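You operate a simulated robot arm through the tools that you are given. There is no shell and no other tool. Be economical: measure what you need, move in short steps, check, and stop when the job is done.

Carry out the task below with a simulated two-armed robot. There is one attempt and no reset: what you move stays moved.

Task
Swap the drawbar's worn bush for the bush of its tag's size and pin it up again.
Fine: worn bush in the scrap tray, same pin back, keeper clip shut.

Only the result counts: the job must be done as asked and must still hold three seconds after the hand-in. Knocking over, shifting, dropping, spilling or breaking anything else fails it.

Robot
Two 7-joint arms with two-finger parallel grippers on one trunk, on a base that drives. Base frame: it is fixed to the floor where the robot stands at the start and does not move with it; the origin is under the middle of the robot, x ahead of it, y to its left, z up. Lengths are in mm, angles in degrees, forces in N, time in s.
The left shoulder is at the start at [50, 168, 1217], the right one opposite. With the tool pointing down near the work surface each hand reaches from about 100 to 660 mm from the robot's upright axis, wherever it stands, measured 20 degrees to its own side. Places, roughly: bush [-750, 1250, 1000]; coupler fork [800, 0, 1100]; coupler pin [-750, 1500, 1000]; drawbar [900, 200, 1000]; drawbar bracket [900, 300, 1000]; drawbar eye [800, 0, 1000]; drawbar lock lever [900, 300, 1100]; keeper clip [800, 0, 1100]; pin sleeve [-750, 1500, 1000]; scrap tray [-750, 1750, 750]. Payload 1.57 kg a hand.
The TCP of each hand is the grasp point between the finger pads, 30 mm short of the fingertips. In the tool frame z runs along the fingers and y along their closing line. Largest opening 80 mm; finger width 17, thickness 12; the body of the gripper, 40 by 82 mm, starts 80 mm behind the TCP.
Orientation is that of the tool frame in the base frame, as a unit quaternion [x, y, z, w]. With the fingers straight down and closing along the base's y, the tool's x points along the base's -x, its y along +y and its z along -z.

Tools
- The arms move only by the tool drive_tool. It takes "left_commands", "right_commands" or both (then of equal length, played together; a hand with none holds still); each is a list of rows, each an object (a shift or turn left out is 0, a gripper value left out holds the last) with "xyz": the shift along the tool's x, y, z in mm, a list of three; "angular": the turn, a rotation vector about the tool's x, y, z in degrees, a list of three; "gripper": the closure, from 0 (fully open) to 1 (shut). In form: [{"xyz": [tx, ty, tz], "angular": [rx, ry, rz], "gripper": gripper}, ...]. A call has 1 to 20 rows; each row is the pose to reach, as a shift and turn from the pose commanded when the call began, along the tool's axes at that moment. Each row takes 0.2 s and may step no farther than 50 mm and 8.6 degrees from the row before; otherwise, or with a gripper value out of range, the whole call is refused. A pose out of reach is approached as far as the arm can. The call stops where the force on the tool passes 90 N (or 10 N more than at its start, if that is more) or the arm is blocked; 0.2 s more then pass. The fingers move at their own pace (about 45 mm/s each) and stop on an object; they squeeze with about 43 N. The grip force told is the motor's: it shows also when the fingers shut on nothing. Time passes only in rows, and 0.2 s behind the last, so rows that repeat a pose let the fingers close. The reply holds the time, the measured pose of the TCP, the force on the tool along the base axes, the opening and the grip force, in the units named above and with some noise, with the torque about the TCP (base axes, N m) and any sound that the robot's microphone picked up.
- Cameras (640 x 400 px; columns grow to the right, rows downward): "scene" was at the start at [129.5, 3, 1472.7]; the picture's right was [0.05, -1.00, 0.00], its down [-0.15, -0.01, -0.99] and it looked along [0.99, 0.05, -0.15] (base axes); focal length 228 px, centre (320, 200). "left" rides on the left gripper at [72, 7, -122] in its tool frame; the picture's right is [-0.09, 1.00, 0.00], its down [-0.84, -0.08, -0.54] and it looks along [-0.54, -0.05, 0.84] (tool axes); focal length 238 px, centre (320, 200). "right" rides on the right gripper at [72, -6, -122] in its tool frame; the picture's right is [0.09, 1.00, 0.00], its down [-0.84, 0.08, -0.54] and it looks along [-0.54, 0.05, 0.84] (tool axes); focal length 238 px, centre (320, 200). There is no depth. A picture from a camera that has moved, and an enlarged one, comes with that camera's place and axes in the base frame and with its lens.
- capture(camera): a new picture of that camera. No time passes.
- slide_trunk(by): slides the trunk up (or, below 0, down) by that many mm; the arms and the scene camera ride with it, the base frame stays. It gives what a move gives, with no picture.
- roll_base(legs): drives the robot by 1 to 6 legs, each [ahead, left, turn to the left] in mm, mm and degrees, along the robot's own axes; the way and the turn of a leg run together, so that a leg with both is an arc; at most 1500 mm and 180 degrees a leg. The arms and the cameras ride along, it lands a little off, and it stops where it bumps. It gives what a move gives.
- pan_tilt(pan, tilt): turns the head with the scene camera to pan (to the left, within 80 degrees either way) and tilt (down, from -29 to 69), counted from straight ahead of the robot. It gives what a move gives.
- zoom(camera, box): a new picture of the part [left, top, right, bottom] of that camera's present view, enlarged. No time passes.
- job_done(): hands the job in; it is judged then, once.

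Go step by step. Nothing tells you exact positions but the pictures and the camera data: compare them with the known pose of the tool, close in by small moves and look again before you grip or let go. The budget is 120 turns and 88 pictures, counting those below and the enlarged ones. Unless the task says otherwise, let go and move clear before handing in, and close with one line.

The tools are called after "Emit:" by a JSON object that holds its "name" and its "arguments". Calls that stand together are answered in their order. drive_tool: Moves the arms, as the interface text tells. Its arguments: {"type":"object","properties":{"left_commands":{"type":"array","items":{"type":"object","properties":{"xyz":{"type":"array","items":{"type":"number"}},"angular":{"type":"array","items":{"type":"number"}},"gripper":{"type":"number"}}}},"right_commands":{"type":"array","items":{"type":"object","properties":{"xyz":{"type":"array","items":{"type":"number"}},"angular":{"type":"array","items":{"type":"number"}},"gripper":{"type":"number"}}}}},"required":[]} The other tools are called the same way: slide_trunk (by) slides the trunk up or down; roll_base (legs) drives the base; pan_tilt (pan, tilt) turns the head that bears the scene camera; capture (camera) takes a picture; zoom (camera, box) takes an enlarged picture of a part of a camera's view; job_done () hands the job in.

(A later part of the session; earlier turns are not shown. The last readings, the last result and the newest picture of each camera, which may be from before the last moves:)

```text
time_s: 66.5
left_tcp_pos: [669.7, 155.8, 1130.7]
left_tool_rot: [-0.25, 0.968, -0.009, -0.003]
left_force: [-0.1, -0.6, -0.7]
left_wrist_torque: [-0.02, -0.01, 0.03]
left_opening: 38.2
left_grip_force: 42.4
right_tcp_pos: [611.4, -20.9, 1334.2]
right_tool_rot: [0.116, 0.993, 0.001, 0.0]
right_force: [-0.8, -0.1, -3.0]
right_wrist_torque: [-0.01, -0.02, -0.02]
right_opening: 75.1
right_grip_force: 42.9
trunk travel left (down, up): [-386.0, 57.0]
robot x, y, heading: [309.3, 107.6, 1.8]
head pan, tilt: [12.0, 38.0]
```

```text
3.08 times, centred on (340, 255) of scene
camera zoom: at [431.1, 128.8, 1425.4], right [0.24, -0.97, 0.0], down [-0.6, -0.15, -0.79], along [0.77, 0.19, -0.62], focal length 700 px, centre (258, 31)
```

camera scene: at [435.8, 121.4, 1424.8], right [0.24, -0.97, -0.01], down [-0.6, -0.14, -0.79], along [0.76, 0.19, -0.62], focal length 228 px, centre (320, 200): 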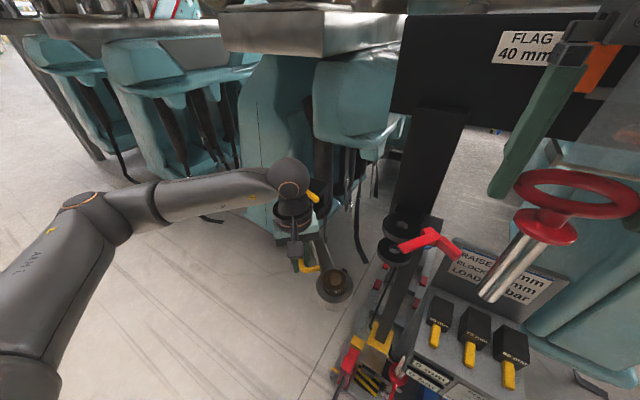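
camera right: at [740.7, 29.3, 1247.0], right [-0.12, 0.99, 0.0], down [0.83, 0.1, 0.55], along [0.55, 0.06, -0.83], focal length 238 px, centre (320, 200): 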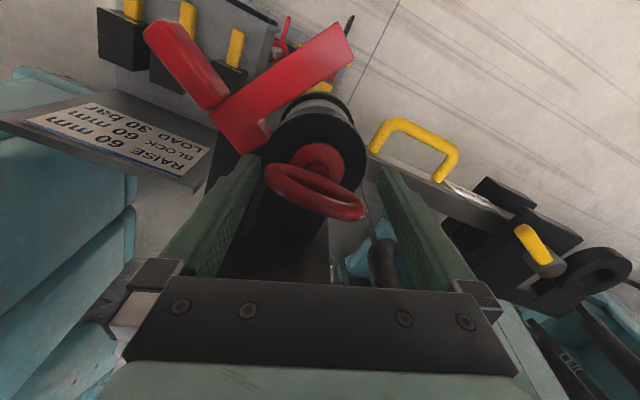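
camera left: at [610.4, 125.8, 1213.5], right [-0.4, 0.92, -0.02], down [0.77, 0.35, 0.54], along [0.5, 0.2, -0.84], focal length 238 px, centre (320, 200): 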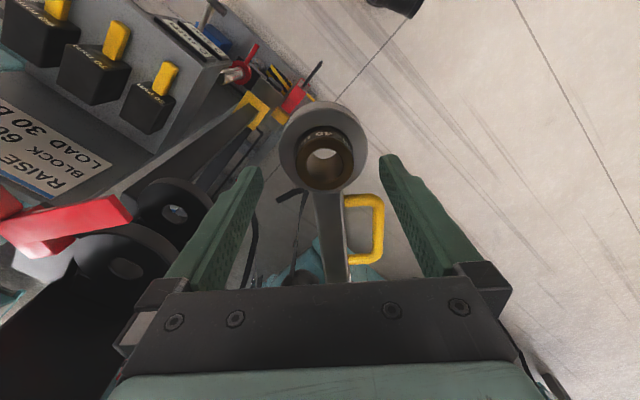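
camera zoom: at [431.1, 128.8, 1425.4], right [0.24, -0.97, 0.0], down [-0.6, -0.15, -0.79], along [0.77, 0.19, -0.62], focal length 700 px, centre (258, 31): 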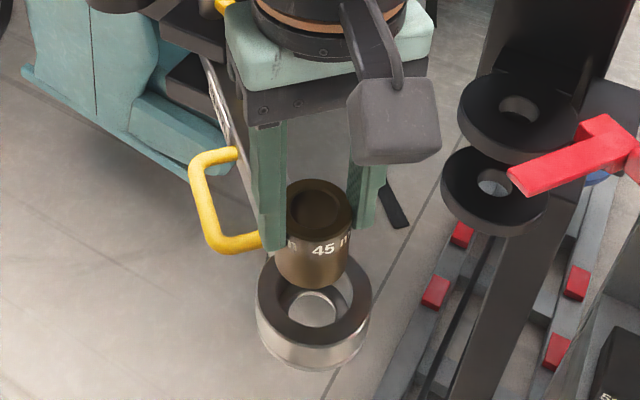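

The worn bush is out, held in the left hand (eye at ≈(670,154)). I lift it clear, back off and go to the cart: I estimate its front edge runs (-710,1059)→(-500,1733), so I face heading ≈163°.

Emit:
{"name": "drive_tool", "arguments": {"left_commands": [{"xyz": [0, 0, -45]}, {"xyz": [10, 25, -80]}, {"xyz": [25, 60, -100]}, {"xyz": [41, 91, -110]}]}}

Emit:
{"name": "roll_base", "arguments": {"legs": [[-310, 0, 0], [0, 0, 161]]}}

Emit:
{"name": "roll_base", "arguments": {"legs": [[0, -1150, 0], [300, 0, 0]]}}

Emit:
{"name": "pan_tilt", "arguments": {"pan": 0, "tilt": 35}}

Emit:
{"name": "capture", "arguments": {"camera": "scene"}}

```text
time_s: 67.5
left_tcp_pos: [591.0, 216.7, 1238.6]
left_tool_rot: [-0.25, 0.968, -0.008, -0.002]
left_force: [-0.5, -0.1, -1.4]
left_wrist_torque: [-0.05, 0.01, -0.01]
left_opening: 38.5
left_grip_force: 43.3
right_tcp_pos: [611.9, -20.0, 1333.3]
right_tool_rot: [0.116, 0.993, -0.001, 0.0]
right_force: [-0.1, 0.6, -3.9]
right_wrist_torque: [0.02, -0.02, -0.01]
right_opening: 74.9
right_grip_force: 43.4
trunk travel left (down, up): [-386.0, 57.0]
robot x, y, heading: [309.1, 107.8, 1.6]
head pan, tilt: [12.0, 38.0]
```

```text
time_s: 76.0
left_tcp_pos: [-298.0, 109.3, 1238.8]
left_tool_rot: [0.999, 0.054, 0.003, -0.008]
left_force: [-0.3, 0.5, -1.2]
left_wrist_torque: [0.0, 0.01, -0.02]
left_opening: 38.0
left_grip_force: 42.4
right_tcp_pos: [-226.2, 337.0, 1334.7]
right_tool_rot: [0.951, -0.31, 0.0, 0.001]
right_force: [-0.7, 0.5, -3.0]
right_wrist_torque: [-0.01, -0.02, -0.01]
right_opening: 74.9
right_grip_force: 43.3
trunk travel left (down, up): [-386.0, 57.0]
robot x, y, heading: [0.4, 101.8, 159.2]
head pan, tilt: [12.0, 38.0]
```

```text
time_s: 88.0
left_tcp_pos: [-147.1, 1301.7, 1238.4]
left_tool_rot: [0.999, 0.046, 0.004, -0.008]
left_force: [0.1, -1.0, -0.5]
left_wrist_torque: [-0.05, -0.04, -0.02]
left_opening: 38.1
left_grip_force: 42.7
right_tcp_pos: [-72.2, 1527.0, 1334.4]
right_tool_rot: [0.948, -0.318, 0.001, 0.0]
right_force: [-0.7, 0.7, -3.3]
right_wrist_torque: [0.0, -0.06, -0.02]
right_opening: 74.8
right_grip_force: 42.9
trunk travel left (down, up): [-386.0, 57.0]
robot x, y, heading: [154.5, 1286.2, 158.1]
head pan, tilt: [12.0, 38.0]
```

```text
time_s: 88.8
left_tcp_pos: [-147.0, 1300.9, 1237.9]
left_tool_rot: [0.999, 0.046, 0.004, -0.009]
left_force: [-0.6, 0.1, -1.7]
left_wrist_torque: [-0.01, -0.02, 0.0]
left_opening: 37.8
left_grip_force: 43.4
right_tcp_pos: [-71.5, 1527.4, 1333.3]
right_tool_rot: [0.948, -0.318, 0.0, 0.0]
right_force: [-1.0, 0.2, -3.4]
right_wrist_torque: [0.0, -0.01, -0.01]
right_opening: 74.7
right_grip_force: 43.5
trunk travel left (down, up): [-386.0, 57.0]
robot x, y, heading: [154.2, 1285.0, 158.0]
head pan, tilt: [0.0, 35.0]
```

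```text
26 pictures are left
camera scene: at [31.0, 1332.5, 1430.0], right [0.37, 0.93, 0.0], down [0.53, -0.21, -0.82], along [-0.76, 0.31, -0.57], focal length 228 px, centre (320, 200)
```

scene: 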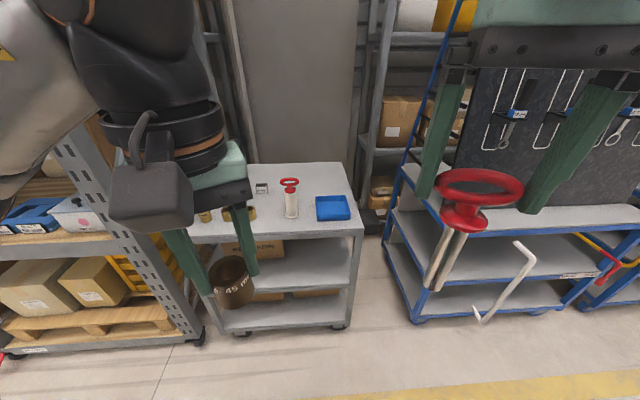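

The table top is at z≈870; tray ≈(-626,1654), bush 45 ≈(-728,1248), with 46 on its left and 44 on its right. I drive closer to ≈(-190,1400), heading 163°.

Emit:
{"name": "roll_base", "arguments": {"legs": [[0, 0, 5], [250, -9, 0], [110, 0, 0]]}}

Emit:
{"name": "pan_tilt", "arguments": {"pan": 0, "tilt": 45}}

Emit:
{"name": "capture", "arguments": {"camera": "scene"}}

```text
time_s: 91.9
left_tcp_pos: [-493.0, 1390.6, 1238.4]
left_tool_rot: [0.996, 0.088, 0.004, -0.009]
left_force: [-0.1, 0.6, -0.8]
left_wrist_torque: [-0.01, -0.05, -0.02]
left_opening: 37.9
left_grip_force: 43.2
right_tcp_pos: [-436.1, 1622.5, 1333.7]
right_tool_rot: [0.961, -0.277, 0.001, 0.0]
right_force: [-0.3, 0.3, -4.4]
right_wrist_torque: [-0.02, -0.04, 0.01]
right_opening: 74.9
right_grip_force: 42.8
trunk travel left (down, up): [-386.0, 57.0]
robot x, y, heading: [-191.3, 1396.3, 162.4]
head pan, tilt: [0.0, 35.0]
```

```text
time_s: 92.6
left_tcp_pos: [-492.0, 1389.9, 1239.3]
left_tool_rot: [0.996, 0.088, 0.002, -0.008]
left_force: [0.7, 0.7, -1.5]
left_wrist_torque: [-0.03, 0.0, 0.03]
left_opening: 38.1
left_grip_force: 42.9
right_tcp_pos: [-435.4, 1621.9, 1333.6]
right_tool_rot: [0.961, -0.277, -0.001, 0.0]
right_force: [0.2, 0.0, -3.4]
right_wrist_torque: [0.03, 0.01, 0.01]
right_opening: 74.7
right_grip_force: 43.0
trunk travel left (down, up): [-386.0, 57.0]
robot x, y, heading: [-190.4, 1398.1, 162.9]
head pan, tilt: [0.0, 45.0]
```

```text
25 pictures are left
camera scene: at [-310.7, 1435.6, 1415.3], right [0.3, 0.96, 0.0], down [0.68, -0.21, -0.71], along [-0.68, 0.21, -0.71], focal length 228 px, centre (320, 200)
```

scene: 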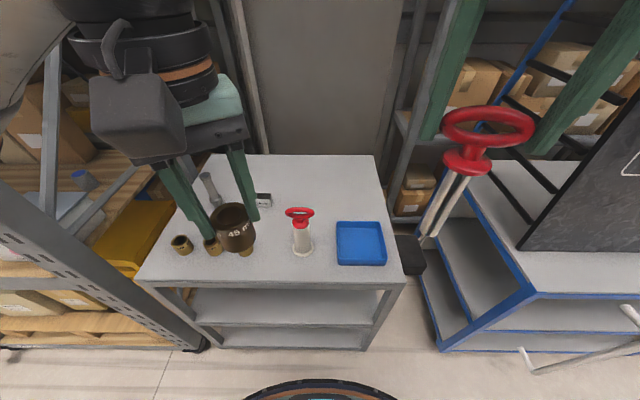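

The tray is at ≈(-627,1653). I shift the right hand aside and carry the worn bush over the tray.

Emit:
{"name": "drive_tool", "arguments": {"right_commands": [{"xyz": [1, -36, 0]}, {"xyz": [2, -72, 0]}, {"xyz": [3, -108, 0]}, {"xyz": [3, -108, 0]}, {"xyz": [3, -108, 0]}, {"xyz": [3, -108, 0]}, {"xyz": [3, -108, 0]}], "left_commands": [{"xyz": [0, 0, 0]}, {"xyz": [-14, -47, 0]}, {"xyz": [-28, -94, 0]}, {"xyz": [-42, -141, 0]}, {"xyz": [-57, -188, 0]}, {"xyz": [-71, -235, 0]}, {"xyz": [-86, -282, 0]}]}}

Emit:
{"name": "drive_tool", "arguments": {"left_commands": [{"xyz": [0, 0, 45]}, {"xyz": [0, 0, 90]}, {"xyz": [0, 0, 135]}, {"xyz": [0, 0, 180]}, {"xyz": [0, 0, 225]}, {"xyz": [0, 0, 260]}]}}

Emit:
{"name": "capture", "arguments": {"camera": "left"}}

Emit:
{"name": "zoom", "arguments": {"camera": "scene", "box": [260, 150, 440, 290]}}

```text
time_s: 94.2
left_tcp_pos: [-617.2, 1626.2, 1237.5]
left_tool_rot: [0.996, 0.087, 0.003, -0.01]
left_force: [-0.4, -0.5, -1.0]
left_wrist_torque: [0.04, -0.02, -0.02]
left_opening: 37.9
left_grip_force: 43.0
left hand out of reach, approached as far as the arm can: row 7
right_tcp_pos: [-377.4, 1711.7, 1336.7]
right_tool_rot: [0.961, -0.277, 0.0, 0.0]
right_force: [-0.2, -0.8, -3.2]
right_wrist_torque: [-0.01, -0.06, 0.0]
right_opening: 74.5
right_grip_force: 43.6
trunk travel left (down, up): [-386.0, 57.0]
robot x, y, heading: [-190.2, 1402.0, 162.6]
head pan, tilt: [0.0, 45.0]
```

```text
time_s: 95.6
left_tcp_pos: [-615.2, 1636.0, 979.0]
left_tool_rot: [0.996, 0.087, 0.003, -0.009]
left_force: [-0.8, 0.0, -1.4]
left_wrist_torque: [-0.04, 0.01, 0.02]
left_opening: 37.8
left_grip_force: 42.9
right_tcp_pos: [-376.8, 1711.5, 1336.0]
right_tool_rot: [0.961, -0.277, -0.001, 0.0]
right_force: [0.3, 0.7, -3.8]
right_wrist_torque: [0.0, -0.01, 0.0]
right_opening: 74.5
right_grip_force: 42.7
trunk travel left (down, up): [-386.0, 57.0]
robot x, y, heading: [-188.5, 1399.0, 162.8]
head pan, tilt: [0.0, 45.0]
```

```text
24 pictures are left
camera left: at [-542.7, 1639.1, 1101.5], right [0.08, -1.0, -0.02], down [-0.84, -0.08, 0.54], along [-0.54, -0.03, -0.84], focal length 238 px, centre (320, 200)
```

left: 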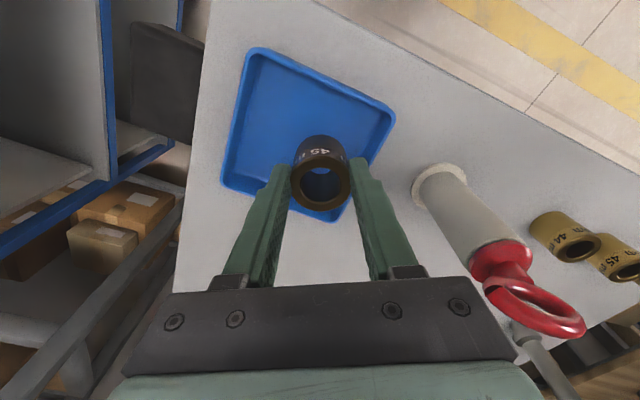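

```text
2.86 times, centred on (350, 220) of scene
camera zoom: at [-311.0, 1435.8, 1415.2], right [0.3, 0.96, 0.0], down [0.68, -0.21, -0.71], along [-0.68, 0.21, -0.71], focal length 650 px, centre (234, 143)
```

zoom: 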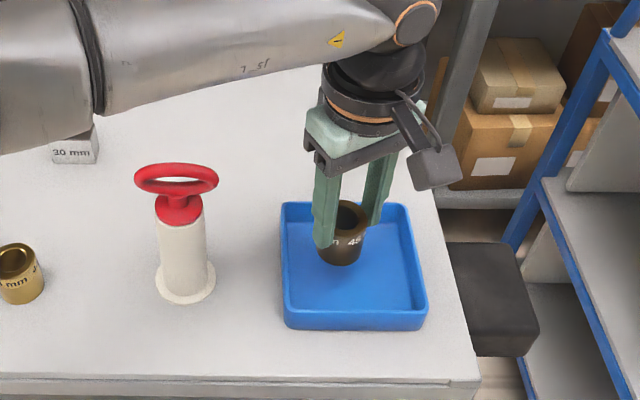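

The bush is above the tray's middle. Lower until contact.

Emit:
{"name": "drive_tool", "arguments": {"left_commands": [{"xyz": [-4, 0, 20]}, {"xyz": [-4, 0, 30]}, {"xyz": [-4, 0, 35]}, {"xyz": [-4, 0, 39]}, {"xyz": [-4, 0, 42]}, {"xyz": [-4, 0, 45]}]}}

```text
time_s: 97.0
left_tcp_pos: [-615.3, 1633.8, 933.2]
left_tool_rot: [0.996, 0.087, 0.003, -0.008]
left_force: [0.3, 0.5, -1.2]
left_wrist_torque: [-0.01, -0.02, 0.02]
left_opening: 38.3
left_grip_force: 43.1
right_tcp_pos: [-376.6, 1712.8, 1335.5]
right_tool_rot: [0.961, -0.278, 0.0, 0.001]
right_force: [-0.2, -0.2, -3.6]
right_wrist_torque: [-0.03, -0.02, 0.02]
right_opening: 74.8
right_grip_force: 42.8
trunk travel left (down, up): [-386.0, 57.0]
robot x, y, heading: [-191.6, 1400.7, 162.6]
head pan, tilt: [0.0, 45.0]
```

Emit:
{"name": "drive_tool", "arguments": {"left_commands": [{"xyz": [0, 0, 4]}, {"xyz": [0, 0, 8]}, {"xyz": [0, 0, 12]}, {"xyz": [0, 0, 16]}]}}

Emit:
{"name": "zoom", "arguments": {"camera": "scene", "box": [290, 160, 420, 290]}}

```text
time_s: 98.0
left_tcp_pos: [-617.5, 1635.1, 924.4]
left_tool_rot: [0.996, 0.088, 0.0, -0.012]
left_force: [-0.1, -2.9, 33.3]
left_wrist_torque: [-0.5, -0.23, -0.02]
left_opening: 38.1
left_grip_force: 42.5
right_tcp_pos: [-373.6, 1710.5, 1337.0]
right_tool_rot: [0.961, -0.278, -0.001, 0.0]
right_force: [-1.0, 0.3, -2.8]
right_wrist_torque: [-0.01, -0.01, -0.03]
right_opening: 74.5
right_grip_force: 43.5
trunk travel left (down, up): [-386.0, 57.0]
robot x, y, heading: [-190.5, 1403.4, 162.6]
head pan, tilt: [0.0, 45.0]
```

```text
3.08 times, centred on (355, 225) of scene
camera zoom: at [-307.9, 1434.0, 1416.2], right [0.3, 0.96, 0.0], down [0.67, -0.21, -0.71], along [-0.68, 0.21, -0.71], focal length 700 px, centre (212, 123)
```

zoom: 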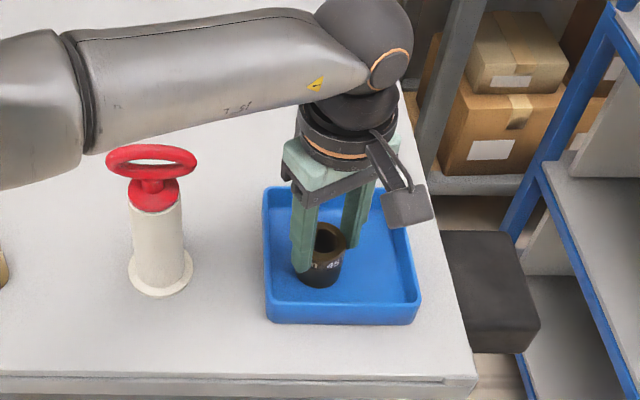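

The bush stands in the tray. I unload slightly, open, rise and go over to the 45 mm bush at ≈(-728,1248).

Emit:
{"name": "drive_tool", "arguments": {"left_commands": [{"xyz": [0, 0, -7]}, {"xyz": [0, 0, -8], "gripper": 0.6}, {"xyz": [0, 0, -8], "gripper": 0.3}, {"xyz": [0, 0, -8], "gripper": 0.2}, {"xyz": [0, 0, -50], "gripper": 0.2}, {"xyz": [0, 0, -100]}, {"xyz": [0, 0, -150]}]}}

Emit:
{"name": "drive_tool", "arguments": {"left_commands": [{"xyz": [-18, 40, 0]}, {"xyz": [-38, 80, 0]}, {"xyz": [-58, 120, 0]}, {"xyz": [-78, 160, 0]}, {"xyz": [-98, 200, 0]}, {"xyz": [-118, 240, 0]}, {"xyz": [-138, 280, 0]}, {"xyz": [-158, 320, 0]}, {"xyz": [-177, 361, 0]}]}}

Emit:
{"name": "capture", "arguments": {"camera": "left"}}

Emit:
{"name": "zoom", "arguments": {"camera": "scene", "box": [150, 170, 410, 290]}}

```text
time_s: 99.6
left_tcp_pos: [-618.1, 1630.3, 1068.9]
left_tool_rot: [0.996, 0.089, 0.002, -0.008]
left_force: [-0.1, -0.1, 0.6]
left_wrist_torque: [0.01, 0.0, 0.01]
left_opening: 64.0
left_grip_force: 0.1
right_tcp_pos: [-375.8, 1712.5, 1334.6]
right_tool_rot: [0.961, -0.277, 0.0, 0.0]
right_force: [0.0, 0.4, -2.9]
right_wrist_torque: [0.0, 0.0, 0.03]
right_opening: 74.3
right_grip_force: 43.3
trunk travel left (down, up): [-386.0, 57.0]
robot x, y, heading: [-189.1, 1403.9, 162.8]
head pan, tilt: [0.0, 45.0]
```

```text
time_s: 101.6
left_tcp_pos: [-732.1, 1245.3, 1060.4]
left_tool_rot: [0.996, 0.087, 0.004, -0.008]
left_force: [-0.7, 0.0, -0.3]
left_wrist_torque: [0.04, -0.01, -0.01]
left_opening: 63.9
left_grip_force: 0.1
right_tcp_pos: [-375.8, 1712.3, 1333.7]
right_tool_rot: [0.961, -0.277, -0.002, 0.0]
right_force: [0.1, -0.7, -3.7]
right_wrist_torque: [-0.01, 0.02, 0.02]
right_opening: 74.6
right_grip_force: 43.3
trunk travel left (down, up): [-386.0, 57.0]
robot x, y, heading: [-193.5, 1401.6, 162.8]
head pan, tilt: [0.0, 45.0]
```

```text
21 pictures are left
camera left: at [-659.0, 1248.1, 1182.6], right [0.08, -1.0, -0.02], down [-0.84, -0.08, 0.54], along [-0.54, -0.03, -0.84], focal length 238 px, centre (320, 200)
```

left: 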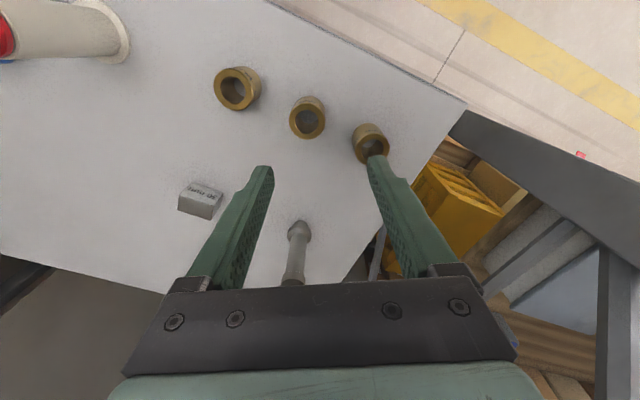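

```text
2.46 times, centred on (280, 230) of scene
camera zoom: at [-310.8, 1434.9, 1415.2], right [0.3, 0.96, 0.0], down [0.68, -0.21, -0.71], along [-0.68, 0.21, -0.71], focal length 560 px, centre (418, 126)
```

zoom: 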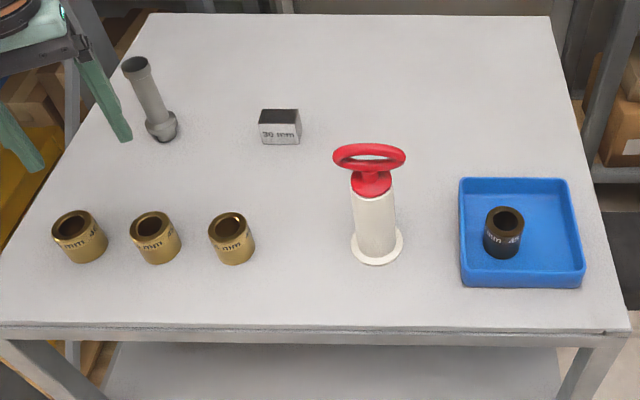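

The worn bush is in the tray. The middle new bush is at ≈(-726,1262); I align and lower to just above it, then check its marking.

Emit:
{"name": "drive_tool", "arguments": {"left_commands": [{"xyz": [9, -16, 0]}, {"xyz": [9, -16, 40]}, {"xyz": [9, -16, 75]}, {"xyz": [9, -16, 105]}]}}

Emit:
{"name": "zoom", "arguments": {"camera": "left", "box": [200, 80, 440, 230]}}

Emit:
{"name": "zoom", "arguments": {"camera": "scene", "box": [150, 190, 290, 290]}}

```text
time_s: 102.6
left_tcp_pos: [-722.5, 1264.2, 955.8]
left_tool_rot: [0.996, 0.088, 0.003, -0.008]
left_force: [0.6, -0.4, -0.6]
left_wrist_torque: [-0.02, -0.02, 0.01]
left_opening: 63.9
left_grip_force: 0.0
right_tcp_pos: [-377.4, 1713.2, 1335.7]
right_tool_rot: [0.961, -0.278, 0.0, 0.0]
right_force: [-0.4, 0.8, -3.3]
right_wrist_torque: [-0.02, 0.02, 0.03]
right_opening: 74.5
right_grip_force: 42.7
trunk travel left (down, up): [-386.0, 57.0]
robot x, y, heading: [-195.2, 1401.0, 162.8]
head pan, tilt: [0.0, 45.0]
```

```text
2.67 times, centred on (320, 155) of left
camera zoom: at [-650.9, 1268.4, 1078.9], right [0.08, -1.0, -0.02], down [-0.84, -0.08, 0.54], along [-0.54, -0.03, -0.84], focal length 636 px, centre (320, 320)
```

zoom: 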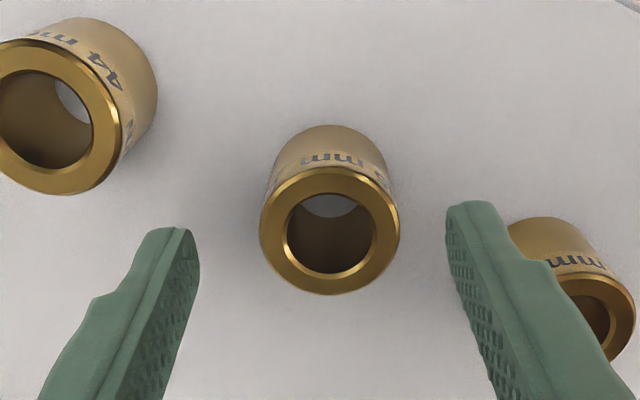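

```text
4.00 times, centred on (220, 240) of scene
camera zoom: at [-311.0, 1435.6, 1415.2], right [0.3, 0.96, 0.0], down [0.68, -0.21, -0.71], along [-0.68, 0.21, -0.71], focal length 910 px, centre (720, 40)
```

zoom: 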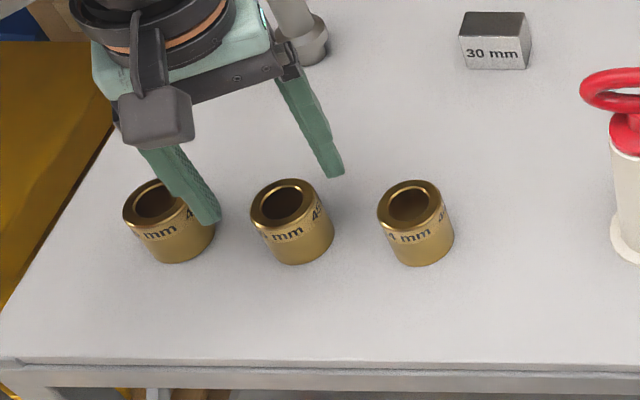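

Middle bush confirmed between 44 and 46. I correct by a few mm, narrow the fingers for clearance to the neighbour, descend and grip.

Emit:
{"name": "drive_tool", "arguments": {"left_commands": [{"xyz": [-4, 3.5, 0], "gripper": 0.36}, {"xyz": [-4, 3.5, 0], "gripper": 0.36}, {"xyz": [-4, 3.5, 15]}, {"xyz": [-4, 3.5, 25]}, {"xyz": [-4, 3.5, 33]}, {"xyz": [-4, 3.5, 33], "gripper": 1.0}, {"xyz": [-4, 3.5, 33], "gripper": 1.0}, {"xyz": [-4, 3.5, 33], "gripper": 1.0}]}}

Emit:
{"name": "zoom", "arguments": {"camera": "left", "box": [200, 80, 440, 230]}}

```text
time_s: 104.4
left_tcp_pos: [-724.5, 1261.1, 923.1]
left_tool_rot: [0.996, 0.087, 0.004, -0.008]
left_force: [0.6, 0.1, -0.4]
left_wrist_torque: [0.0, -0.04, 0.03]
left_opening: 40.5
left_grip_force: 35.1
right_tcp_pos: [-376.5, 1712.4, 1336.0]
right_tool_rot: [0.961, -0.277, -0.001, 0.0]
right_force: [0.3, 0.5, -4.3]
right_wrist_torque: [-0.01, 0.0, 0.0]
right_opening: 74.4
right_grip_force: 42.8
trunk travel left (down, up): [-386.0, 57.0]
robot x, y, heading: [-189.8, 1397.9, 162.6]
head pan, tilt: [0.0, 45.0]
```

```text
2.67 times, centred on (320, 155) of left
camera zoom: at [-653.4, 1265.2, 1046.4], right [0.08, -1.0, -0.02], down [-0.84, -0.08, 0.54], along [-0.54, -0.03, -0.84], focal length 636 px, centre (320, 320)
```

zoom: 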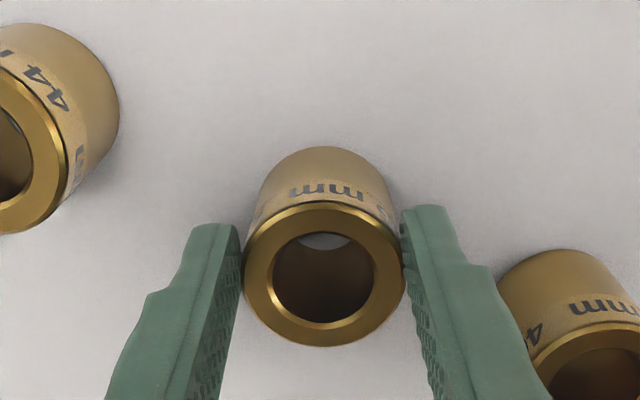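

The new bush is gripped (40.5 mm). Lift, draw in and drive back along the known clear way.

Emit:
{"name": "drive_tool", "arguments": {"left_commands": [{"xyz": [0, 0, -20]}, {"xyz": [0, 0, -65]}, {"xyz": [0, 0, -110]}, {"xyz": [0, 0, -155]}, {"xyz": [0, 0, -200]}, {"xyz": [0, 0, -245]}, {"xyz": [0, 0, -285]}, {"xyz": [45, -7, -300]}, {"xyz": [90, -14, -310]}, {"xyz": [135, -20, -310]}, {"xyz": [180, -27, -310]}, {"xyz": [213, -32, -310]}]}}

Emit:
{"name": "roll_base", "arguments": {"legs": [[-620, 0, 0], [0, 1170, 0], [0, 0, -161]]}}

```text
time_s: 107.0
left_tcp_pos: [-523.9, 1325.8, 1235.6]
left_tool_rot: [0.996, 0.089, 0.002, -0.009]
left_force: [0.4, 0.2, -1.3]
left_wrist_torque: [0.03, 0.01, 0.03]
left_opening: 40.2
left_grip_force: 43.7
right_tcp_pos: [-376.3, 1712.7, 1335.7]
right_tool_rot: [0.961, -0.277, 0.0, 0.0]
right_force: [0.2, 0.5, -3.8]
right_wrist_torque: [-0.03, 0.01, 0.03]
right_opening: 74.3
right_grip_force: 43.2
trunk travel left (down, up): [-386.0, 57.0]
robot x, y, heading: [-190.1, 1400.1, 162.6]
head pan, tilt: [0.0, 45.0]
```

```text
time_s: 127.4
left_tcp_pos: [341.2, 258.3, 1235.2]
left_tool_rot: [-0.215, 0.977, -0.009, -0.003]
left_force: [-0.1, 0.4, -1.0]
left_wrist_torque: [0.01, 0.01, -0.03]
left_opening: 39.1
left_grip_force: 43.2
right_tcp_pos: [295.6, -153.9, 1334.7]
right_tool_rot: [0.152, 0.988, 0.0, -0.001]
right_force: [-0.5, 0.3, -3.4]
right_wrist_torque: [-0.01, -0.01, -0.03]
right_opening: 74.5
right_grip_force: 43.3
trunk travel left (down, up): [-386.0, 57.0]
robot x, y, heading: [40.6, 97.7, -2.6]
head pan, tilt: [0.0, 45.0]
```

Emit:
{"name": "roll_base", "arguments": {"legs": [[0, 0, 4.3], [268, 4, 0]]}}

Emit:
{"name": "pan_tilt", "arguments": {"pan": 12, "tilt": 42}}

Emit:
{"name": "capture", "arguments": {"camera": "scene"}}

```text
time_s: 129.8
left_tcp_pos: [599.5, 293.6, 1235.6]
left_tool_rot: [-0.252, 0.968, -0.008, -0.002]
left_force: [-0.3, -0.2, -2.0]
left_wrist_torque: [0.01, 0.0, 0.0]
left_opening: 38.8
left_grip_force: 42.9
right_tcp_pos: [584.8, -120.9, 1335.3]
right_tool_rot: [0.114, 0.993, 0.0, 0.0]
right_force: [-0.3, 1.0, -3.4]
right_wrist_torque: [-0.02, 0.01, 0.02]
right_opening: 74.6
right_grip_force: 43.1
trunk travel left (down, up): [-386.0, 57.0]
robot x, y, heading: [307.5, 113.1, 1.9]
head pan, tilt: [0.0, 45.0]
```

```text
time_s: 130.5
left_tcp_pos: [597.7, 295.5, 1235.8]
left_tool_rot: [-0.251, 0.968, -0.009, -0.001]
left_force: [0.0, -0.3, -1.0]
left_wrist_torque: [0.01, 0.0, 0.03]
left_opening: 39.0
left_grip_force: 43.3
right_tcp_pos: [585.9, -120.7, 1335.4]
right_tool_rot: [0.114, 0.993, -0.001, 0.0]
right_force: [0.6, 0.2, -2.4]
right_wrist_torque: [0.01, 0.01, -0.01]
right_opening: 74.5
right_grip_force: 43.0
trunk travel left (down, up): [-386.0, 57.0]
robot x, y, heading: [307.6, 115.7, 1.9]
head pan, tilt: [12.0, 42.0]
```

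```text
16 pictures are left
camera scene: at [426.6, 133.3, 1419.5], right [0.24, -0.97, 0.0], down [-0.65, -0.16, -0.74], along [0.72, 0.18, -0.67], focal length 228 px, centre (320, 200)
```

scene: 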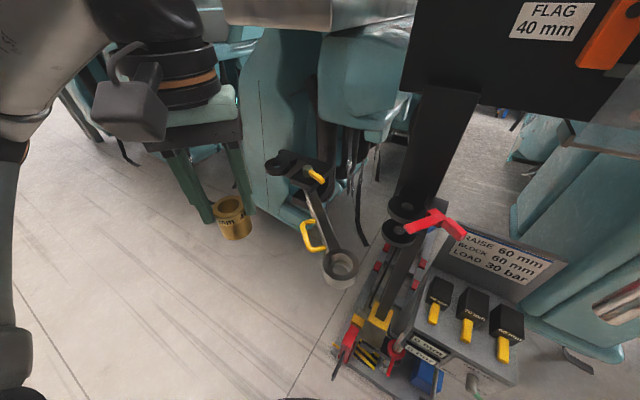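

The eye is still at ≈(671,154). I bring the new bush above it.

Emit:
{"name": "drive_tool", "arguments": {"left_commands": [{"xyz": [1, -40, 0]}, {"xyz": [2, -80, 0]}, {"xyz": [3, -120, 0]}, {"xyz": [4.7, -159, 0]}, {"xyz": [4.7, -159, 40]}, {"xyz": [4.7, -159, 80]}, {"xyz": [4.7, -159, 116]}]}}

Emit:
{"name": "zoom", "arguments": {"camera": "left", "box": [220, 60, 420, 210]}}

Emit:
{"name": "zoom", "arguments": {"camera": "scene", "box": [270, 190, 410, 300]}}

```text
time_s: 132.1
left_tcp_pos: [671.0, 151.3, 1120.7]
left_tool_rot: [-0.252, 0.968, -0.008, -0.002]
left_force: [-0.4, -0.5, -0.5]
left_wrist_torque: [-0.02, -0.04, 0.02]
left_opening: 39.1
left_grip_force: 43.0
right_tcp_pos: [586.0, -119.7, 1335.2]
right_tool_rot: [0.114, 0.993, -0.001, 0.0]
right_force: [0.8, 0.1, -4.0]
right_wrist_torque: [-0.03, -0.01, 0.01]
right_opening: 74.4
right_grip_force: 43.2
trunk travel left (down, up): [-386.0, 57.0]
robot x, y, heading: [307.4, 113.5, 1.8]
head pan, tilt: [12.0, 42.0]
```

```text
2.67 times, centred on (320, 135) of left
camera zoom: at [606.3, 124.4, 1243.5], right [-0.41, 0.91, -0.02], down [0.77, 0.35, 0.54], along [0.5, 0.2, -0.84], focal length 636 px, centre (320, 373)
```

zoom: 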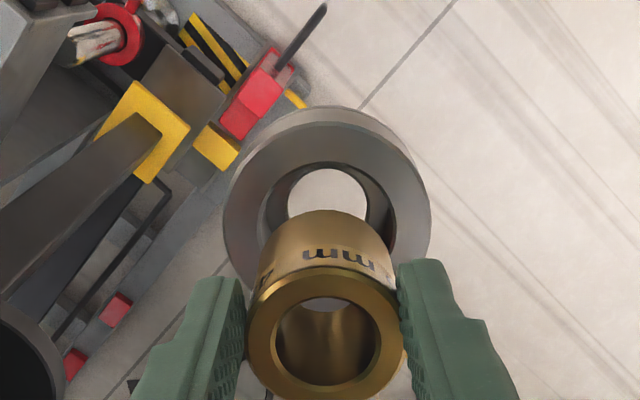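

```text
3.64 times, centred on (340, 245) of scene
camera zoom: at [427.0, 133.6, 1419.5], right [0.24, -0.97, 0.0], down [-0.65, -0.16, -0.74], along [0.72, 0.18, -0.67], focal length 828 px, centre (247, 36)
```

zoom: 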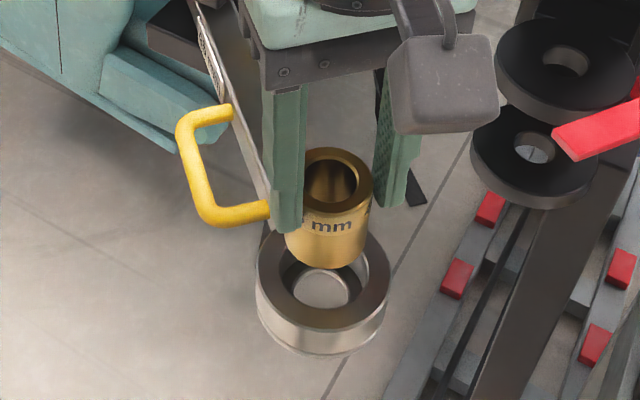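

Alignment looks within ~3 mm; I shift +2.6 in tool-y and lower gently, watching the force.

Emit:
{"name": "drive_tool", "arguments": {"left_commands": [{"xyz": [0, 2.6, 10]}, {"xyz": [0, 2.6, 20]}, {"xyz": [0, 2.6, 27]}, {"xyz": [0, 2.6, 31]}, {"xyz": [0, 2.6, 35]}, {"xyz": [0, 2.6, 38]}]}}

Emit:
{"name": "zoom", "arguments": {"camera": "scene", "box": [290, 210, 390, 300]}}

```text
time_s: 133.5
left_tcp_pos: [667.9, 150.3, 1087.5]
left_tool_rot: [-0.251, 0.968, -0.011, 0.001]
left_force: [-7.4, -3.3, 32.9]
left_wrist_torque: [0.47, -0.06, 0.12]
left_opening: 38.8
left_grip_force: 43.1
right_tcp_pos: [582.2, -120.1, 1336.6]
right_tool_rot: [0.114, 0.993, 0.0, 0.002]
right_force: [0.7, 0.6, -3.5]
right_wrist_torque: [-0.01, 0.02, -0.01]
right_opening: 74.3
right_grip_force: 42.9
trunk travel left (down, up): [-386.0, 57.0]
robot x, y, heading: [308.0, 115.3, 1.6]
head pan, tilt: [12.0, 42.0]
```

```text
4.44 times, centred on (340, 255) of scene
camera zoom: at [423.3, 132.4, 1420.0], right [0.24, -0.97, 0.0], down [-0.65, -0.16, -0.75], along [0.72, 0.18, -0.67], focal length 1011 px, centre (231, -44)
```

zoom: 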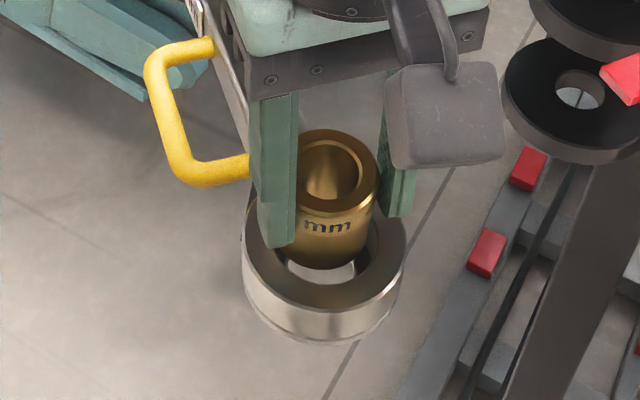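

The bush stood on the far rim: it must come ~7 mm towards me. Lift 8, shift and look again.

Emit:
{"name": "drive_tool", "arguments": {"left_commands": [{"xyz": [0, 0, -14]}, {"xyz": [8, 2.8, -14]}, {"xyz": [8, 2.8, -9]}]}}

Emit:
{"name": "zoom", "arguments": {"camera": "scene", "box": [290, 210, 390, 300]}}

```text
time_s: 134.3
left_tcp_pos: [662.3, 150.5, 1093.0]
left_tool_rot: [-0.253, 0.968, -0.008, -0.002]
left_force: [0.5, 0.5, -1.0]
left_wrist_torque: [-0.01, -0.01, 0.01]
left_opening: 38.5
left_grip_force: 43.2
right_tcp_pos: [586.3, -119.4, 1335.4]
right_tool_rot: [0.114, 0.993, 0.0, 0.0]
right_force: [-0.5, -0.4, -2.8]
right_wrist_torque: [0.04, 0.03, 0.02]
right_opening: 74.6
right_grip_force: 42.8
trunk travel left (down, up): [-386.0, 57.0]
robot x, y, heading: [305.1, 113.9, 2.0]
head pan, tilt: [12.0, 42.0]
```

```text
4.44 times, centred on (340, 255) of scene
camera zoom: at [427.0, 133.5, 1419.4], right [0.24, -0.97, 0.0], down [-0.65, -0.16, -0.74], along [0.72, 0.18, -0.67], focal length 1011 px, centre (231, -44)
```

zoom: 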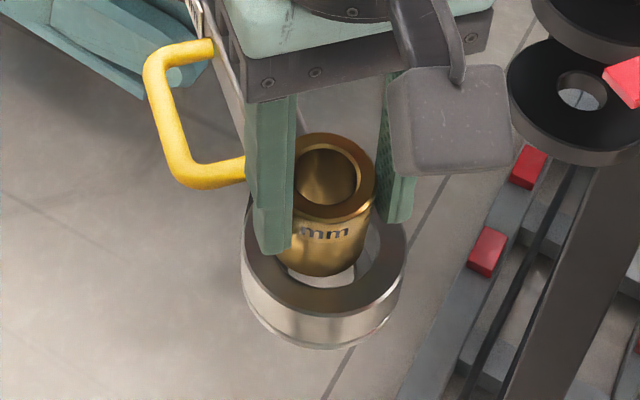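

Columns align; about 4.5 mm more toward me is needed. Then lower carefully.

Emit:
{"name": "drive_tool", "arguments": {"left_commands": [{"xyz": [4.4, 1.2, 0]}, {"xyz": [4.4, 1.2, 3]}, {"xyz": [4.4, 1.2, 6]}, {"xyz": [4.4, 1.2, 9]}]}}

Emit:
{"name": "zoom", "arguments": {"camera": "scene", "box": [290, 210, 390, 300]}}

```text
time_s: 135.3
left_tcp_pos: [657.7, 149.6, 1087.4]
left_tool_rot: [-0.253, 0.967, -0.011, 0.002]
left_force: [0.9, 0.3, 31.9]
left_wrist_torque: [0.07, 0.19, 0.08]
left_opening: 38.8
left_grip_force: 42.8
right_tcp_pos: [583.6, -120.5, 1337.0]
right_tool_rot: [0.114, 0.993, 0.001, 0.002]
right_force: [0.8, -0.7, -4.2]
right_wrist_torque: [0.01, 0.02, 0.01]
right_opening: 74.5
right_grip_force: 43.3
trunk travel left (down, up): [-386.0, 57.0]
robot x, y, heading: [308.1, 112.5, 1.9]
head pan, tilt: [12.0, 42.0]
```

```text
4.44 times, centred on (340, 255) of scene
camera zoom: at [425.0, 133.1, 1420.3], right [0.24, -0.97, 0.0], down [-0.65, -0.16, -0.74], along [0.72, 0.18, -0.67], focal length 1011 px, centre (231, -44)
```

zoom: 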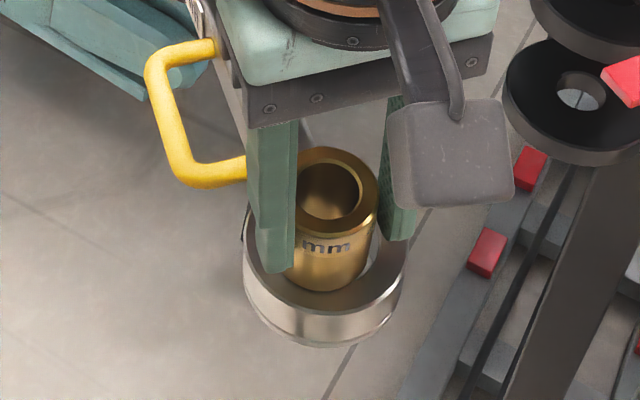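

The force centroid suggests I'm nearly centred, slightly too near me. I'll slide +x in small steps under light pressure to find the bore.

Emit:
{"name": "drive_tool", "arguments": {"left_commands": [{"xyz": [0, 0, -1]}, {"xyz": [-1.3, -0.7, -1]}, {"xyz": [-2.6, -1.4, -1]}, {"xyz": [-3.9, -2.1, -1]}]}}

```text
time_s: 136.3
left_tcp_pos: [658.3, 148.0, 1086.5]
left_tool_rot: [-0.251, 0.968, -0.009, -0.002]
left_force: [-8.7, -3.8, 26.2]
left_wrist_torque: [-0.16, 0.76, 0.06]
left_opening: 38.3
left_grip_force: 43.0
right_tcp_pos: [581.6, -121.7, 1335.2]
right_tool_rot: [0.114, 0.993, 0.0, 0.002]
right_force: [0.4, 0.4, -3.4]
right_wrist_torque: [0.01, 0.01, -0.04]
right_opening: 74.4
right_grip_force: 42.9
trunk travel left (down, up): [-386.0, 57.0]
robot x, y, heading: [307.3, 114.1, 1.7]
head pan, tilt: [12.0, 42.0]
```

The force centroids place the bore nearer to (665,147). Lift, shift and try again.

Emit:
{"name": "drive_tool", "arguments": {"left_commands": [{"xyz": [0, 0, -6]}, {"xyz": [-1.3, -3.4, -6]}, {"xyz": [-1.3, -3.4, -3]}, {"xyz": [-1.3, -3.4, 0]}, {"xyz": [-1.3, -3.4, 2]}]}}

Emit:
{"name": "zoom", "arguments": {"camera": "left", "box": [220, 60, 420, 210]}}

```text
time_s: 137.5
left_tcp_pos: [666.0, 147.7, 1083.6]
left_tool_rot: [-0.252, 0.968, -0.008, -0.001]
left_force: [0.3, -0.2, -0.8]
left_wrist_torque: [-0.03, 0.04, 0.0]
left_opening: 38.1
left_grip_force: 42.6
right_tcp_pos: [584.8, -120.0, 1335.3]
right_tool_rot: [0.114, 0.993, 0.0, 0.0]
right_force: [0.6, -0.5, -3.3]
right_wrist_torque: [-0.02, 0.01, -0.01]
right_opening: 74.3
right_grip_force: 43.1
trunk travel left (down, up): [-386.0, 57.0]
robot x, y, heading: [306.3, 116.5, 2.0]
head pan, tilt: [12.0, 42.0]
```

```text
2.67 times, centred on (320, 135) of left
camera zoom: at [600.5, 120.4, 1205.8], right [-0.41, 0.91, -0.02], down [0.77, 0.35, 0.54], along [0.5, 0.21, -0.84], focal length 636 px, centre (320, 373)
```

zoom: 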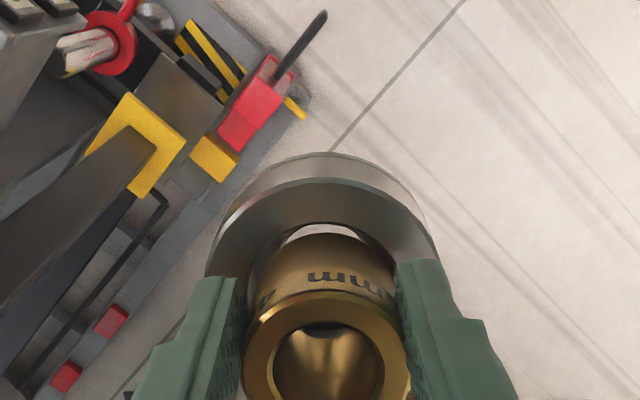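

It dropped in: z 1083.6 with no force. Continue pressing down in small steps.

Emit:
{"name": "drive_tool", "arguments": {"left_commands": [{"xyz": [0, 0, 3]}, {"xyz": [0, 0, 6]}, {"xyz": [0, 0, 9]}, {"xyz": [0, 0, 12]}, {"xyz": [0, 0, 15]}, {"xyz": [0, 0, 18]}]}}

```text
time_s: 138.9
left_tcp_pos: [665.3, 146.6, 1065.7]
left_tool_rot: [-0.252, 0.968, -0.009, -0.002]
left_force: [-0.1, 0.5, -0.8]
left_wrist_torque: [-0.03, 0.01, 0.02]
left_opening: 38.3
left_grip_force: 43.1
right_tcp_pos: [585.2, -119.7, 1334.1]
right_tool_rot: [0.114, 0.993, 0.0, 0.001]
right_force: [0.2, 0.1, -3.5]
right_wrist_torque: [-0.02, 0.01, 0.0]
right_opening: 74.3
right_grip_force: 42.8
trunk travel left (down, up): [-386.0, 57.0]
robot x, y, heading: [312.8, 111.8, 1.8]
head pan, tilt: [12.0, 42.0]
```

Emit:
{"name": "drive_tool", "arguments": {"left_commands": [{"xyz": [0, 0, 2]}, {"xyz": [0, 0, 4]}, {"xyz": [0, 0, 6]}, {"xyz": [0, 0, 8]}]}}

Emit:
{"name": "zoom", "arguments": {"camera": "scene", "box": [290, 210, 390, 300]}}

```text
time_s: 139.9
left_tcp_pos: [665.4, 146.2, 1065.0]
left_tool_rot: [-0.252, 0.968, -0.014, 0.004]
left_force: [6.9, 4.3, 59.5]
left_wrist_torque: [1.6, 0.75, -0.16]
left_opening: 38.4
left_grip_force: 42.8
right_tcp_pos: [583.4, -119.8, 1337.3]
right_tool_rot: [0.113, 0.994, 0.0, 0.003]
right_force: [0.8, 0.1, -4.3]
right_wrist_torque: [-0.01, 0.03, 0.04]
right_opening: 74.8
right_grip_force: 43.1
trunk travel left (down, up): [-386.0, 57.0]
robot x, y, heading: [305.6, 114.7, 1.9]
head pan, tilt: [12.0, 42.0]
```

```text
4.44 times, centred on (340, 255) of scene
camera zoom: at [423.8, 133.3, 1420.6], right [0.24, -0.97, 0.0], down [-0.65, -0.16, -0.74], along [0.72, 0.18, -0.67], focal length 1011 px, centre (231, -44)
```

zoom: 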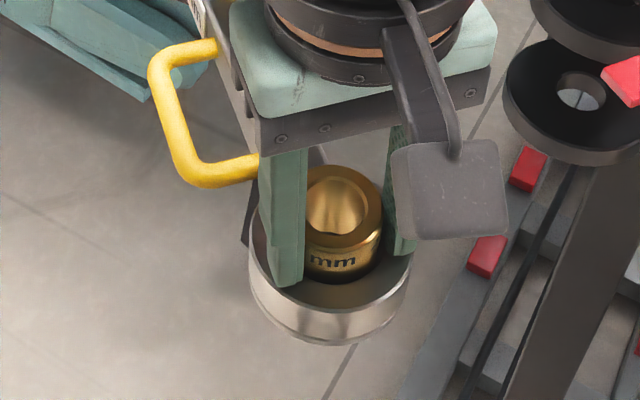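

Fingertip is on the eye rim. I release, then press the bush down with the closed fingers to make sure that it is seated.

Emit:
{"name": "drive_tool", "arguments": {"left_commands": [{"xyz": [0, 0, -7]}, {"xyz": [0, 0, -7], "gripper": 0.3}, {"xyz": [0, 0, -7], "gripper": 0.2}, {"xyz": [0, 0, -30], "gripper": 0.2}, {"xyz": [0, 0, -45], "gripper": 1.0}, {"xyz": [0, 0, -45], "gripper": 1.0}, {"xyz": [0, 0, -45], "gripper": 1.0}, {"xyz": [0, 0, -45], "gripper": 1.0}, {"xyz": [0, 0, -35], "gripper": 1.0}, {"xyz": [0, 0, -30]}, {"xyz": [0, 0, -26]}]}}

```text
time_s: 142.3
left_tcp_pos: [665.7, 147.6, 1086.1]
left_tool_rot: [-0.252, 0.968, -0.011, 0.002]
left_force: [1.3, 1.7, 24.0]
left_wrist_torque: [0.11, 0.08, 0.03]
left_opening: 0.0
left_grip_force: 21.6
right_tcp_pos: [584.1, -118.8, 1335.4]
right_tool_rot: [0.115, 0.993, 0.0, 0.001]
right_force: [0.6, 0.8, -4.1]
right_wrist_torque: [-0.02, 0.01, -0.03]
right_opening: 74.9
right_grip_force: 43.1
trunk travel left (down, up): [-386.0, 57.0]
robot x, y, heading: [308.1, 113.7, 1.6]
head pan, tilt: [12.0, 42.0]
```

Bush top at ≈1056, same as the worn one had. One firmer press, then rise.

Emit:
{"name": "drive_tool", "arguments": {"left_commands": [{"xyz": [0, 0, 3]}, {"xyz": [0, 0, 5]}]}}

Emit:
{"name": "drive_tool", "arguments": {"left_commands": [{"xyz": [0, 0, -5]}, {"xyz": [0, 0, -40]}, {"xyz": [0, 0, -80], "gripper": 0.68}]}}

Emit:
{"name": "zoom", "arguments": {"camera": "scene", "box": [270, 190, 410, 300]}}

```text
time_s: 142.9
left_tcp_pos: [665.5, 146.4, 1086.6]
left_tool_rot: [-0.253, 0.967, -0.016, 0.004]
left_force: [4.1, 3.5, 58.6]
left_wrist_torque: [0.22, 0.08, 0.07]
left_opening: 0.2
left_grip_force: 21.3
right_tcp_pos: [581.8, -120.8, 1336.7]
right_tool_rot: [0.114, 0.993, 0.001, 0.002]
right_force: [0.6, -0.4, -3.3]
right_wrist_torque: [0.04, 0.02, -0.01]
right_opening: 74.4
right_grip_force: 43.4
trunk travel left (down, up): [-386.0, 57.0]
robot x, y, heading: [309.3, 112.9, 1.9]
head pan, tilt: [12.0, 42.0]
```

```text
time_s: 143.7
left_tcp_pos: [664.7, 149.1, 1156.6]
left_tool_rot: [-0.251, 0.968, -0.007, -0.003]
left_force: [0.1, 0.6, 0.1]
left_wrist_torque: [0.01, 0.01, 0.03]
left_opening: 25.6
left_grip_force: 0.0
right_tcp_pos: [585.0, -120.5, 1334.5]
right_tool_rot: [0.115, 0.993, 0.0, 0.002]
right_force: [0.1, 0.5, -2.7]
right_wrist_torque: [0.02, 0.03, 0.02]
right_opening: 74.6
right_grip_force: 43.1
trunk travel left (down, up): [-386.0, 57.0]
robot x, y, heading: [308.1, 113.1, 1.9]
head pan, tilt: [12.0, 42.0]
```

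```text
3.64 times, centred on (340, 245) of scene
camera zoom: at [426.6, 133.2, 1419.2], right [0.24, -0.97, 0.0], down [-0.65, -0.16, -0.74], along [0.72, 0.18, -0.67], focal length 828 px, centre (247, 36)
```

zoom: 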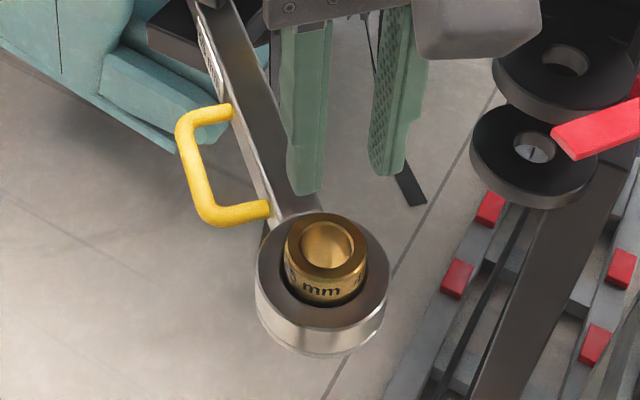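

The bush is seated as the old one was. Now the left hand goes over the handle, ≈(716,239).

Emit:
{"name": "drive_tool", "arguments": {"left_commands": [{"xyz": [-30, 18, 0]}, {"xyz": [-60, 36, 0]}, {"xyz": [-88, 54, 0]}, {"xyz": [-88, 54, 40]}, {"xyz": [-88, 54, 80]}]}}

Emit:
{"name": "zoom", "arguments": {"camera": "left", "box": [200, 60, 400, 210]}}

```text
time_s: 144.9
left_tcp_pos: [716.6, 238.7, 1075.9]
left_tool_rot: [-0.253, 0.968, -0.008, 0.0]
left_force: [1.4, 0.2, 0.5]
left_wrist_torque: [0.02, 0.01, -0.01]
left_opening: 25.6
left_grip_force: 0.1
right_tcp_pos: [585.6, -119.6, 1335.2]
right_tool_rot: [0.115, 0.993, 0.001, 0.0]
right_force: [0.0, 0.5, -3.8]
right_wrist_torque: [0.0, 0.03, -0.02]
right_opening: 74.4
right_grip_force: 42.5
trunk travel left (down, up): [-386.0, 57.0]
robot x, y, heading: [310.2, 116.3, 1.7]
head pan, tilt: [12.0, 42.0]
```

```text
2.67 times, centred on (300, 135) of left
camera zoom: at [651.7, 210.5, 1199.0], right [-0.41, 0.91, -0.02], down [0.77, 0.35, 0.54], along [0.5, 0.2, -0.84], focal length 636 px, centre (373, 373)
```

zoom: 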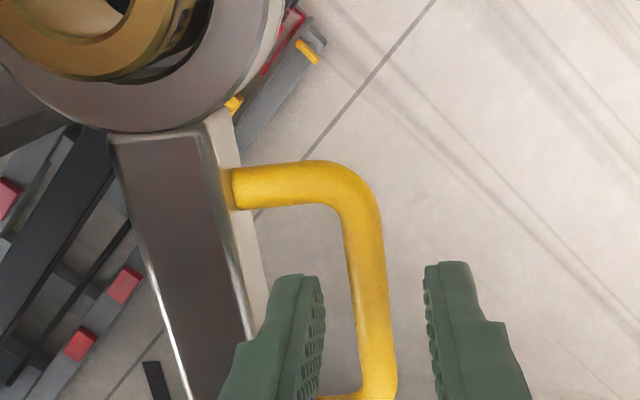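

The bar is between the fingers; descend with −6° turn and grip.

Emit:
{"name": "drive_tool", "arguments": {"left_commands": [{"xyz": [0, -1.5, 18], "angular": [0, 0, -3]}, {"xyz": [0, -1.5, 38], "angular": [0, 0, -6]}, {"xyz": [0, -1.5, 57], "angular": [0, 0, -6]}, {"xyz": [0, -1.5, 57], "angular": [0, 0, -6], "gripper": 1.0}, {"xyz": [0, -1.5, 57], "angular": [0, 0, -6], "gripper": 1.0}, {"xyz": [0, -1.5, 57], "angular": [0, 0, -6], "gripper": 1.0}]}}

```text
time_s: 146.3
left_tcp_pos: [716.2, 234.3, 1018.9]
left_tool_rot: [-0.302, 0.953, -0.009, -0.002]
left_force: [6.1, -7.9, -3.3]
left_wrist_torque: [0.2, -0.42, -0.48]
left_opening: 13.3
left_grip_force: 30.3
right_tcp_pos: [586.7, -121.2, 1335.5]
right_tool_rot: [0.114, 0.993, 0.001, 0.0]
right_force: [0.2, -0.7, -3.6]
right_wrist_torque: [0.0, 0.01, -0.01]
right_opening: 74.4
right_grip_force: 43.1
trunk travel left (down, up): [-386.0, 57.0]
robot x, y, heading: [311.5, 117.2, 1.7]
head pan, tilt: [12.0, 42.0]
```

Handle gripped. I swing the drawbar back ~41° first.

Emit:
{"name": "drive_tool", "arguments": {"left_commands": [{"xyz": [3.5, -11.6, 0], "angular": [0, 0, -4.1]}, {"xyz": [6.2, -23.4, 0], "angular": [0, 0, -8.2]}, {"xyz": [7.9, -35.3, 0], "angular": [0, 0, -12.3]}, {"xyz": [9, -47.4, 0], "angular": [0, 0, -16.4]}, {"xyz": [9, -59.5, 0], "angular": [0, 0, -20.5]}, {"xyz": [8.4, -71.5, 0], "angular": [0, 0, -24.6]}, {"xyz": [6.7, -83.5, 0], "angular": [0, 0, -28.7]}, {"xyz": [4.3, -95.4, 0], "angular": [0, 0, -32.8]}, {"xyz": [0.9, -107, 0], "angular": [0, 0, -36.9]}, {"xyz": [-3.2, -118.3, 0], "angular": [0, 0, -41]}]}}

```text
time_s: 148.5
left_tcp_pos: [788.1, 136.8, 1023.5]
left_tool_rot: [-0.616, 0.788, -0.007, -0.007]
left_force: [-9.0, -19.1, -13.5]
left_wrist_torque: [-0.04, 0.05, -0.61]
left_opening: 14.7
left_grip_force: 30.2
right_tcp_pos: [585.1, -122.1, 1335.1]
right_tool_rot: [0.114, 0.993, 0.002, 0.001]
right_force: [0.2, -0.6, -4.1]
right_wrist_torque: [-0.02, 0.04, -0.01]
right_opening: 74.3
right_grip_force: 43.1
trunk travel left (down, up): [-386.0, 57.0]
robot x, y, heading: [307.5, 115.1, 1.8]
head pan, tilt: [12.0, 42.0]
```

Emit:
{"name": "drive_tool", "arguments": {"left_commands": [{"xyz": [1, -4, 0], "angular": [0, 0, -1.3]}, {"xyz": [2, -8, 0], "angular": [0, 0, -2.6]}, {"xyz": [2, -11, 0], "angular": [0, 0, -3.7]}, {"xyz": [2, -13, 0], "angular": [0, 0, -4.5]}]}}

Emit:
{"name": "zoom", "arguments": {"camera": "scene", "box": [330, 150, 470, 270]}}

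```text
time_s: 149.5
left_tcp_pos: [796.3, 131.4, 1022.3]
left_tool_rot: [-0.645, 0.764, -0.007, -0.006]
left_force: [-10.7, -21.1, -5.0]
left_wrist_torque: [-0.1, 0.07, -0.61]
left_opening: 15.0
left_grip_force: 30.6
right_tcp_pos: [582.9, -122.8, 1335.4]
right_tool_rot: [0.114, 0.993, 0.001, 0.001]
right_force: [-0.1, 0.2, -4.2]
right_wrist_torque: [0.05, -0.01, -0.01]
right_opening: 74.5
right_grip_force: 43.0
trunk travel left (down, up): [-386.0, 57.0]
robot x, y, heading: [310.5, 112.9, 2.0]
head pan, tilt: [12.0, 42.0]
```

```text
3.33 times, centred on (400, 210) of scene
camera zoom: at [425.6, 130.4, 1419.7], right [0.24, -0.97, 0.0], down [-0.65, -0.16, -0.74], along [0.72, 0.18, -0.67], focal length 758 px, centre (53, 167)
```

zoom: 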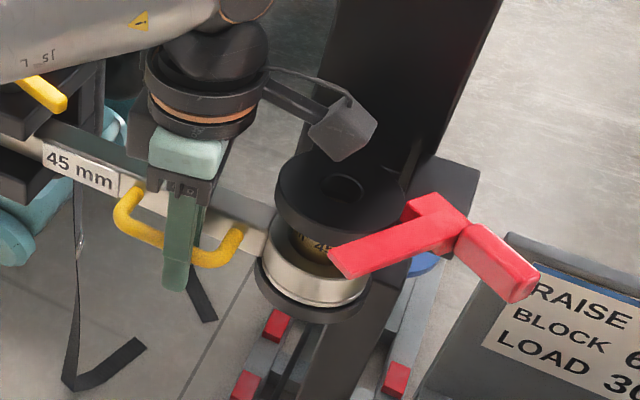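

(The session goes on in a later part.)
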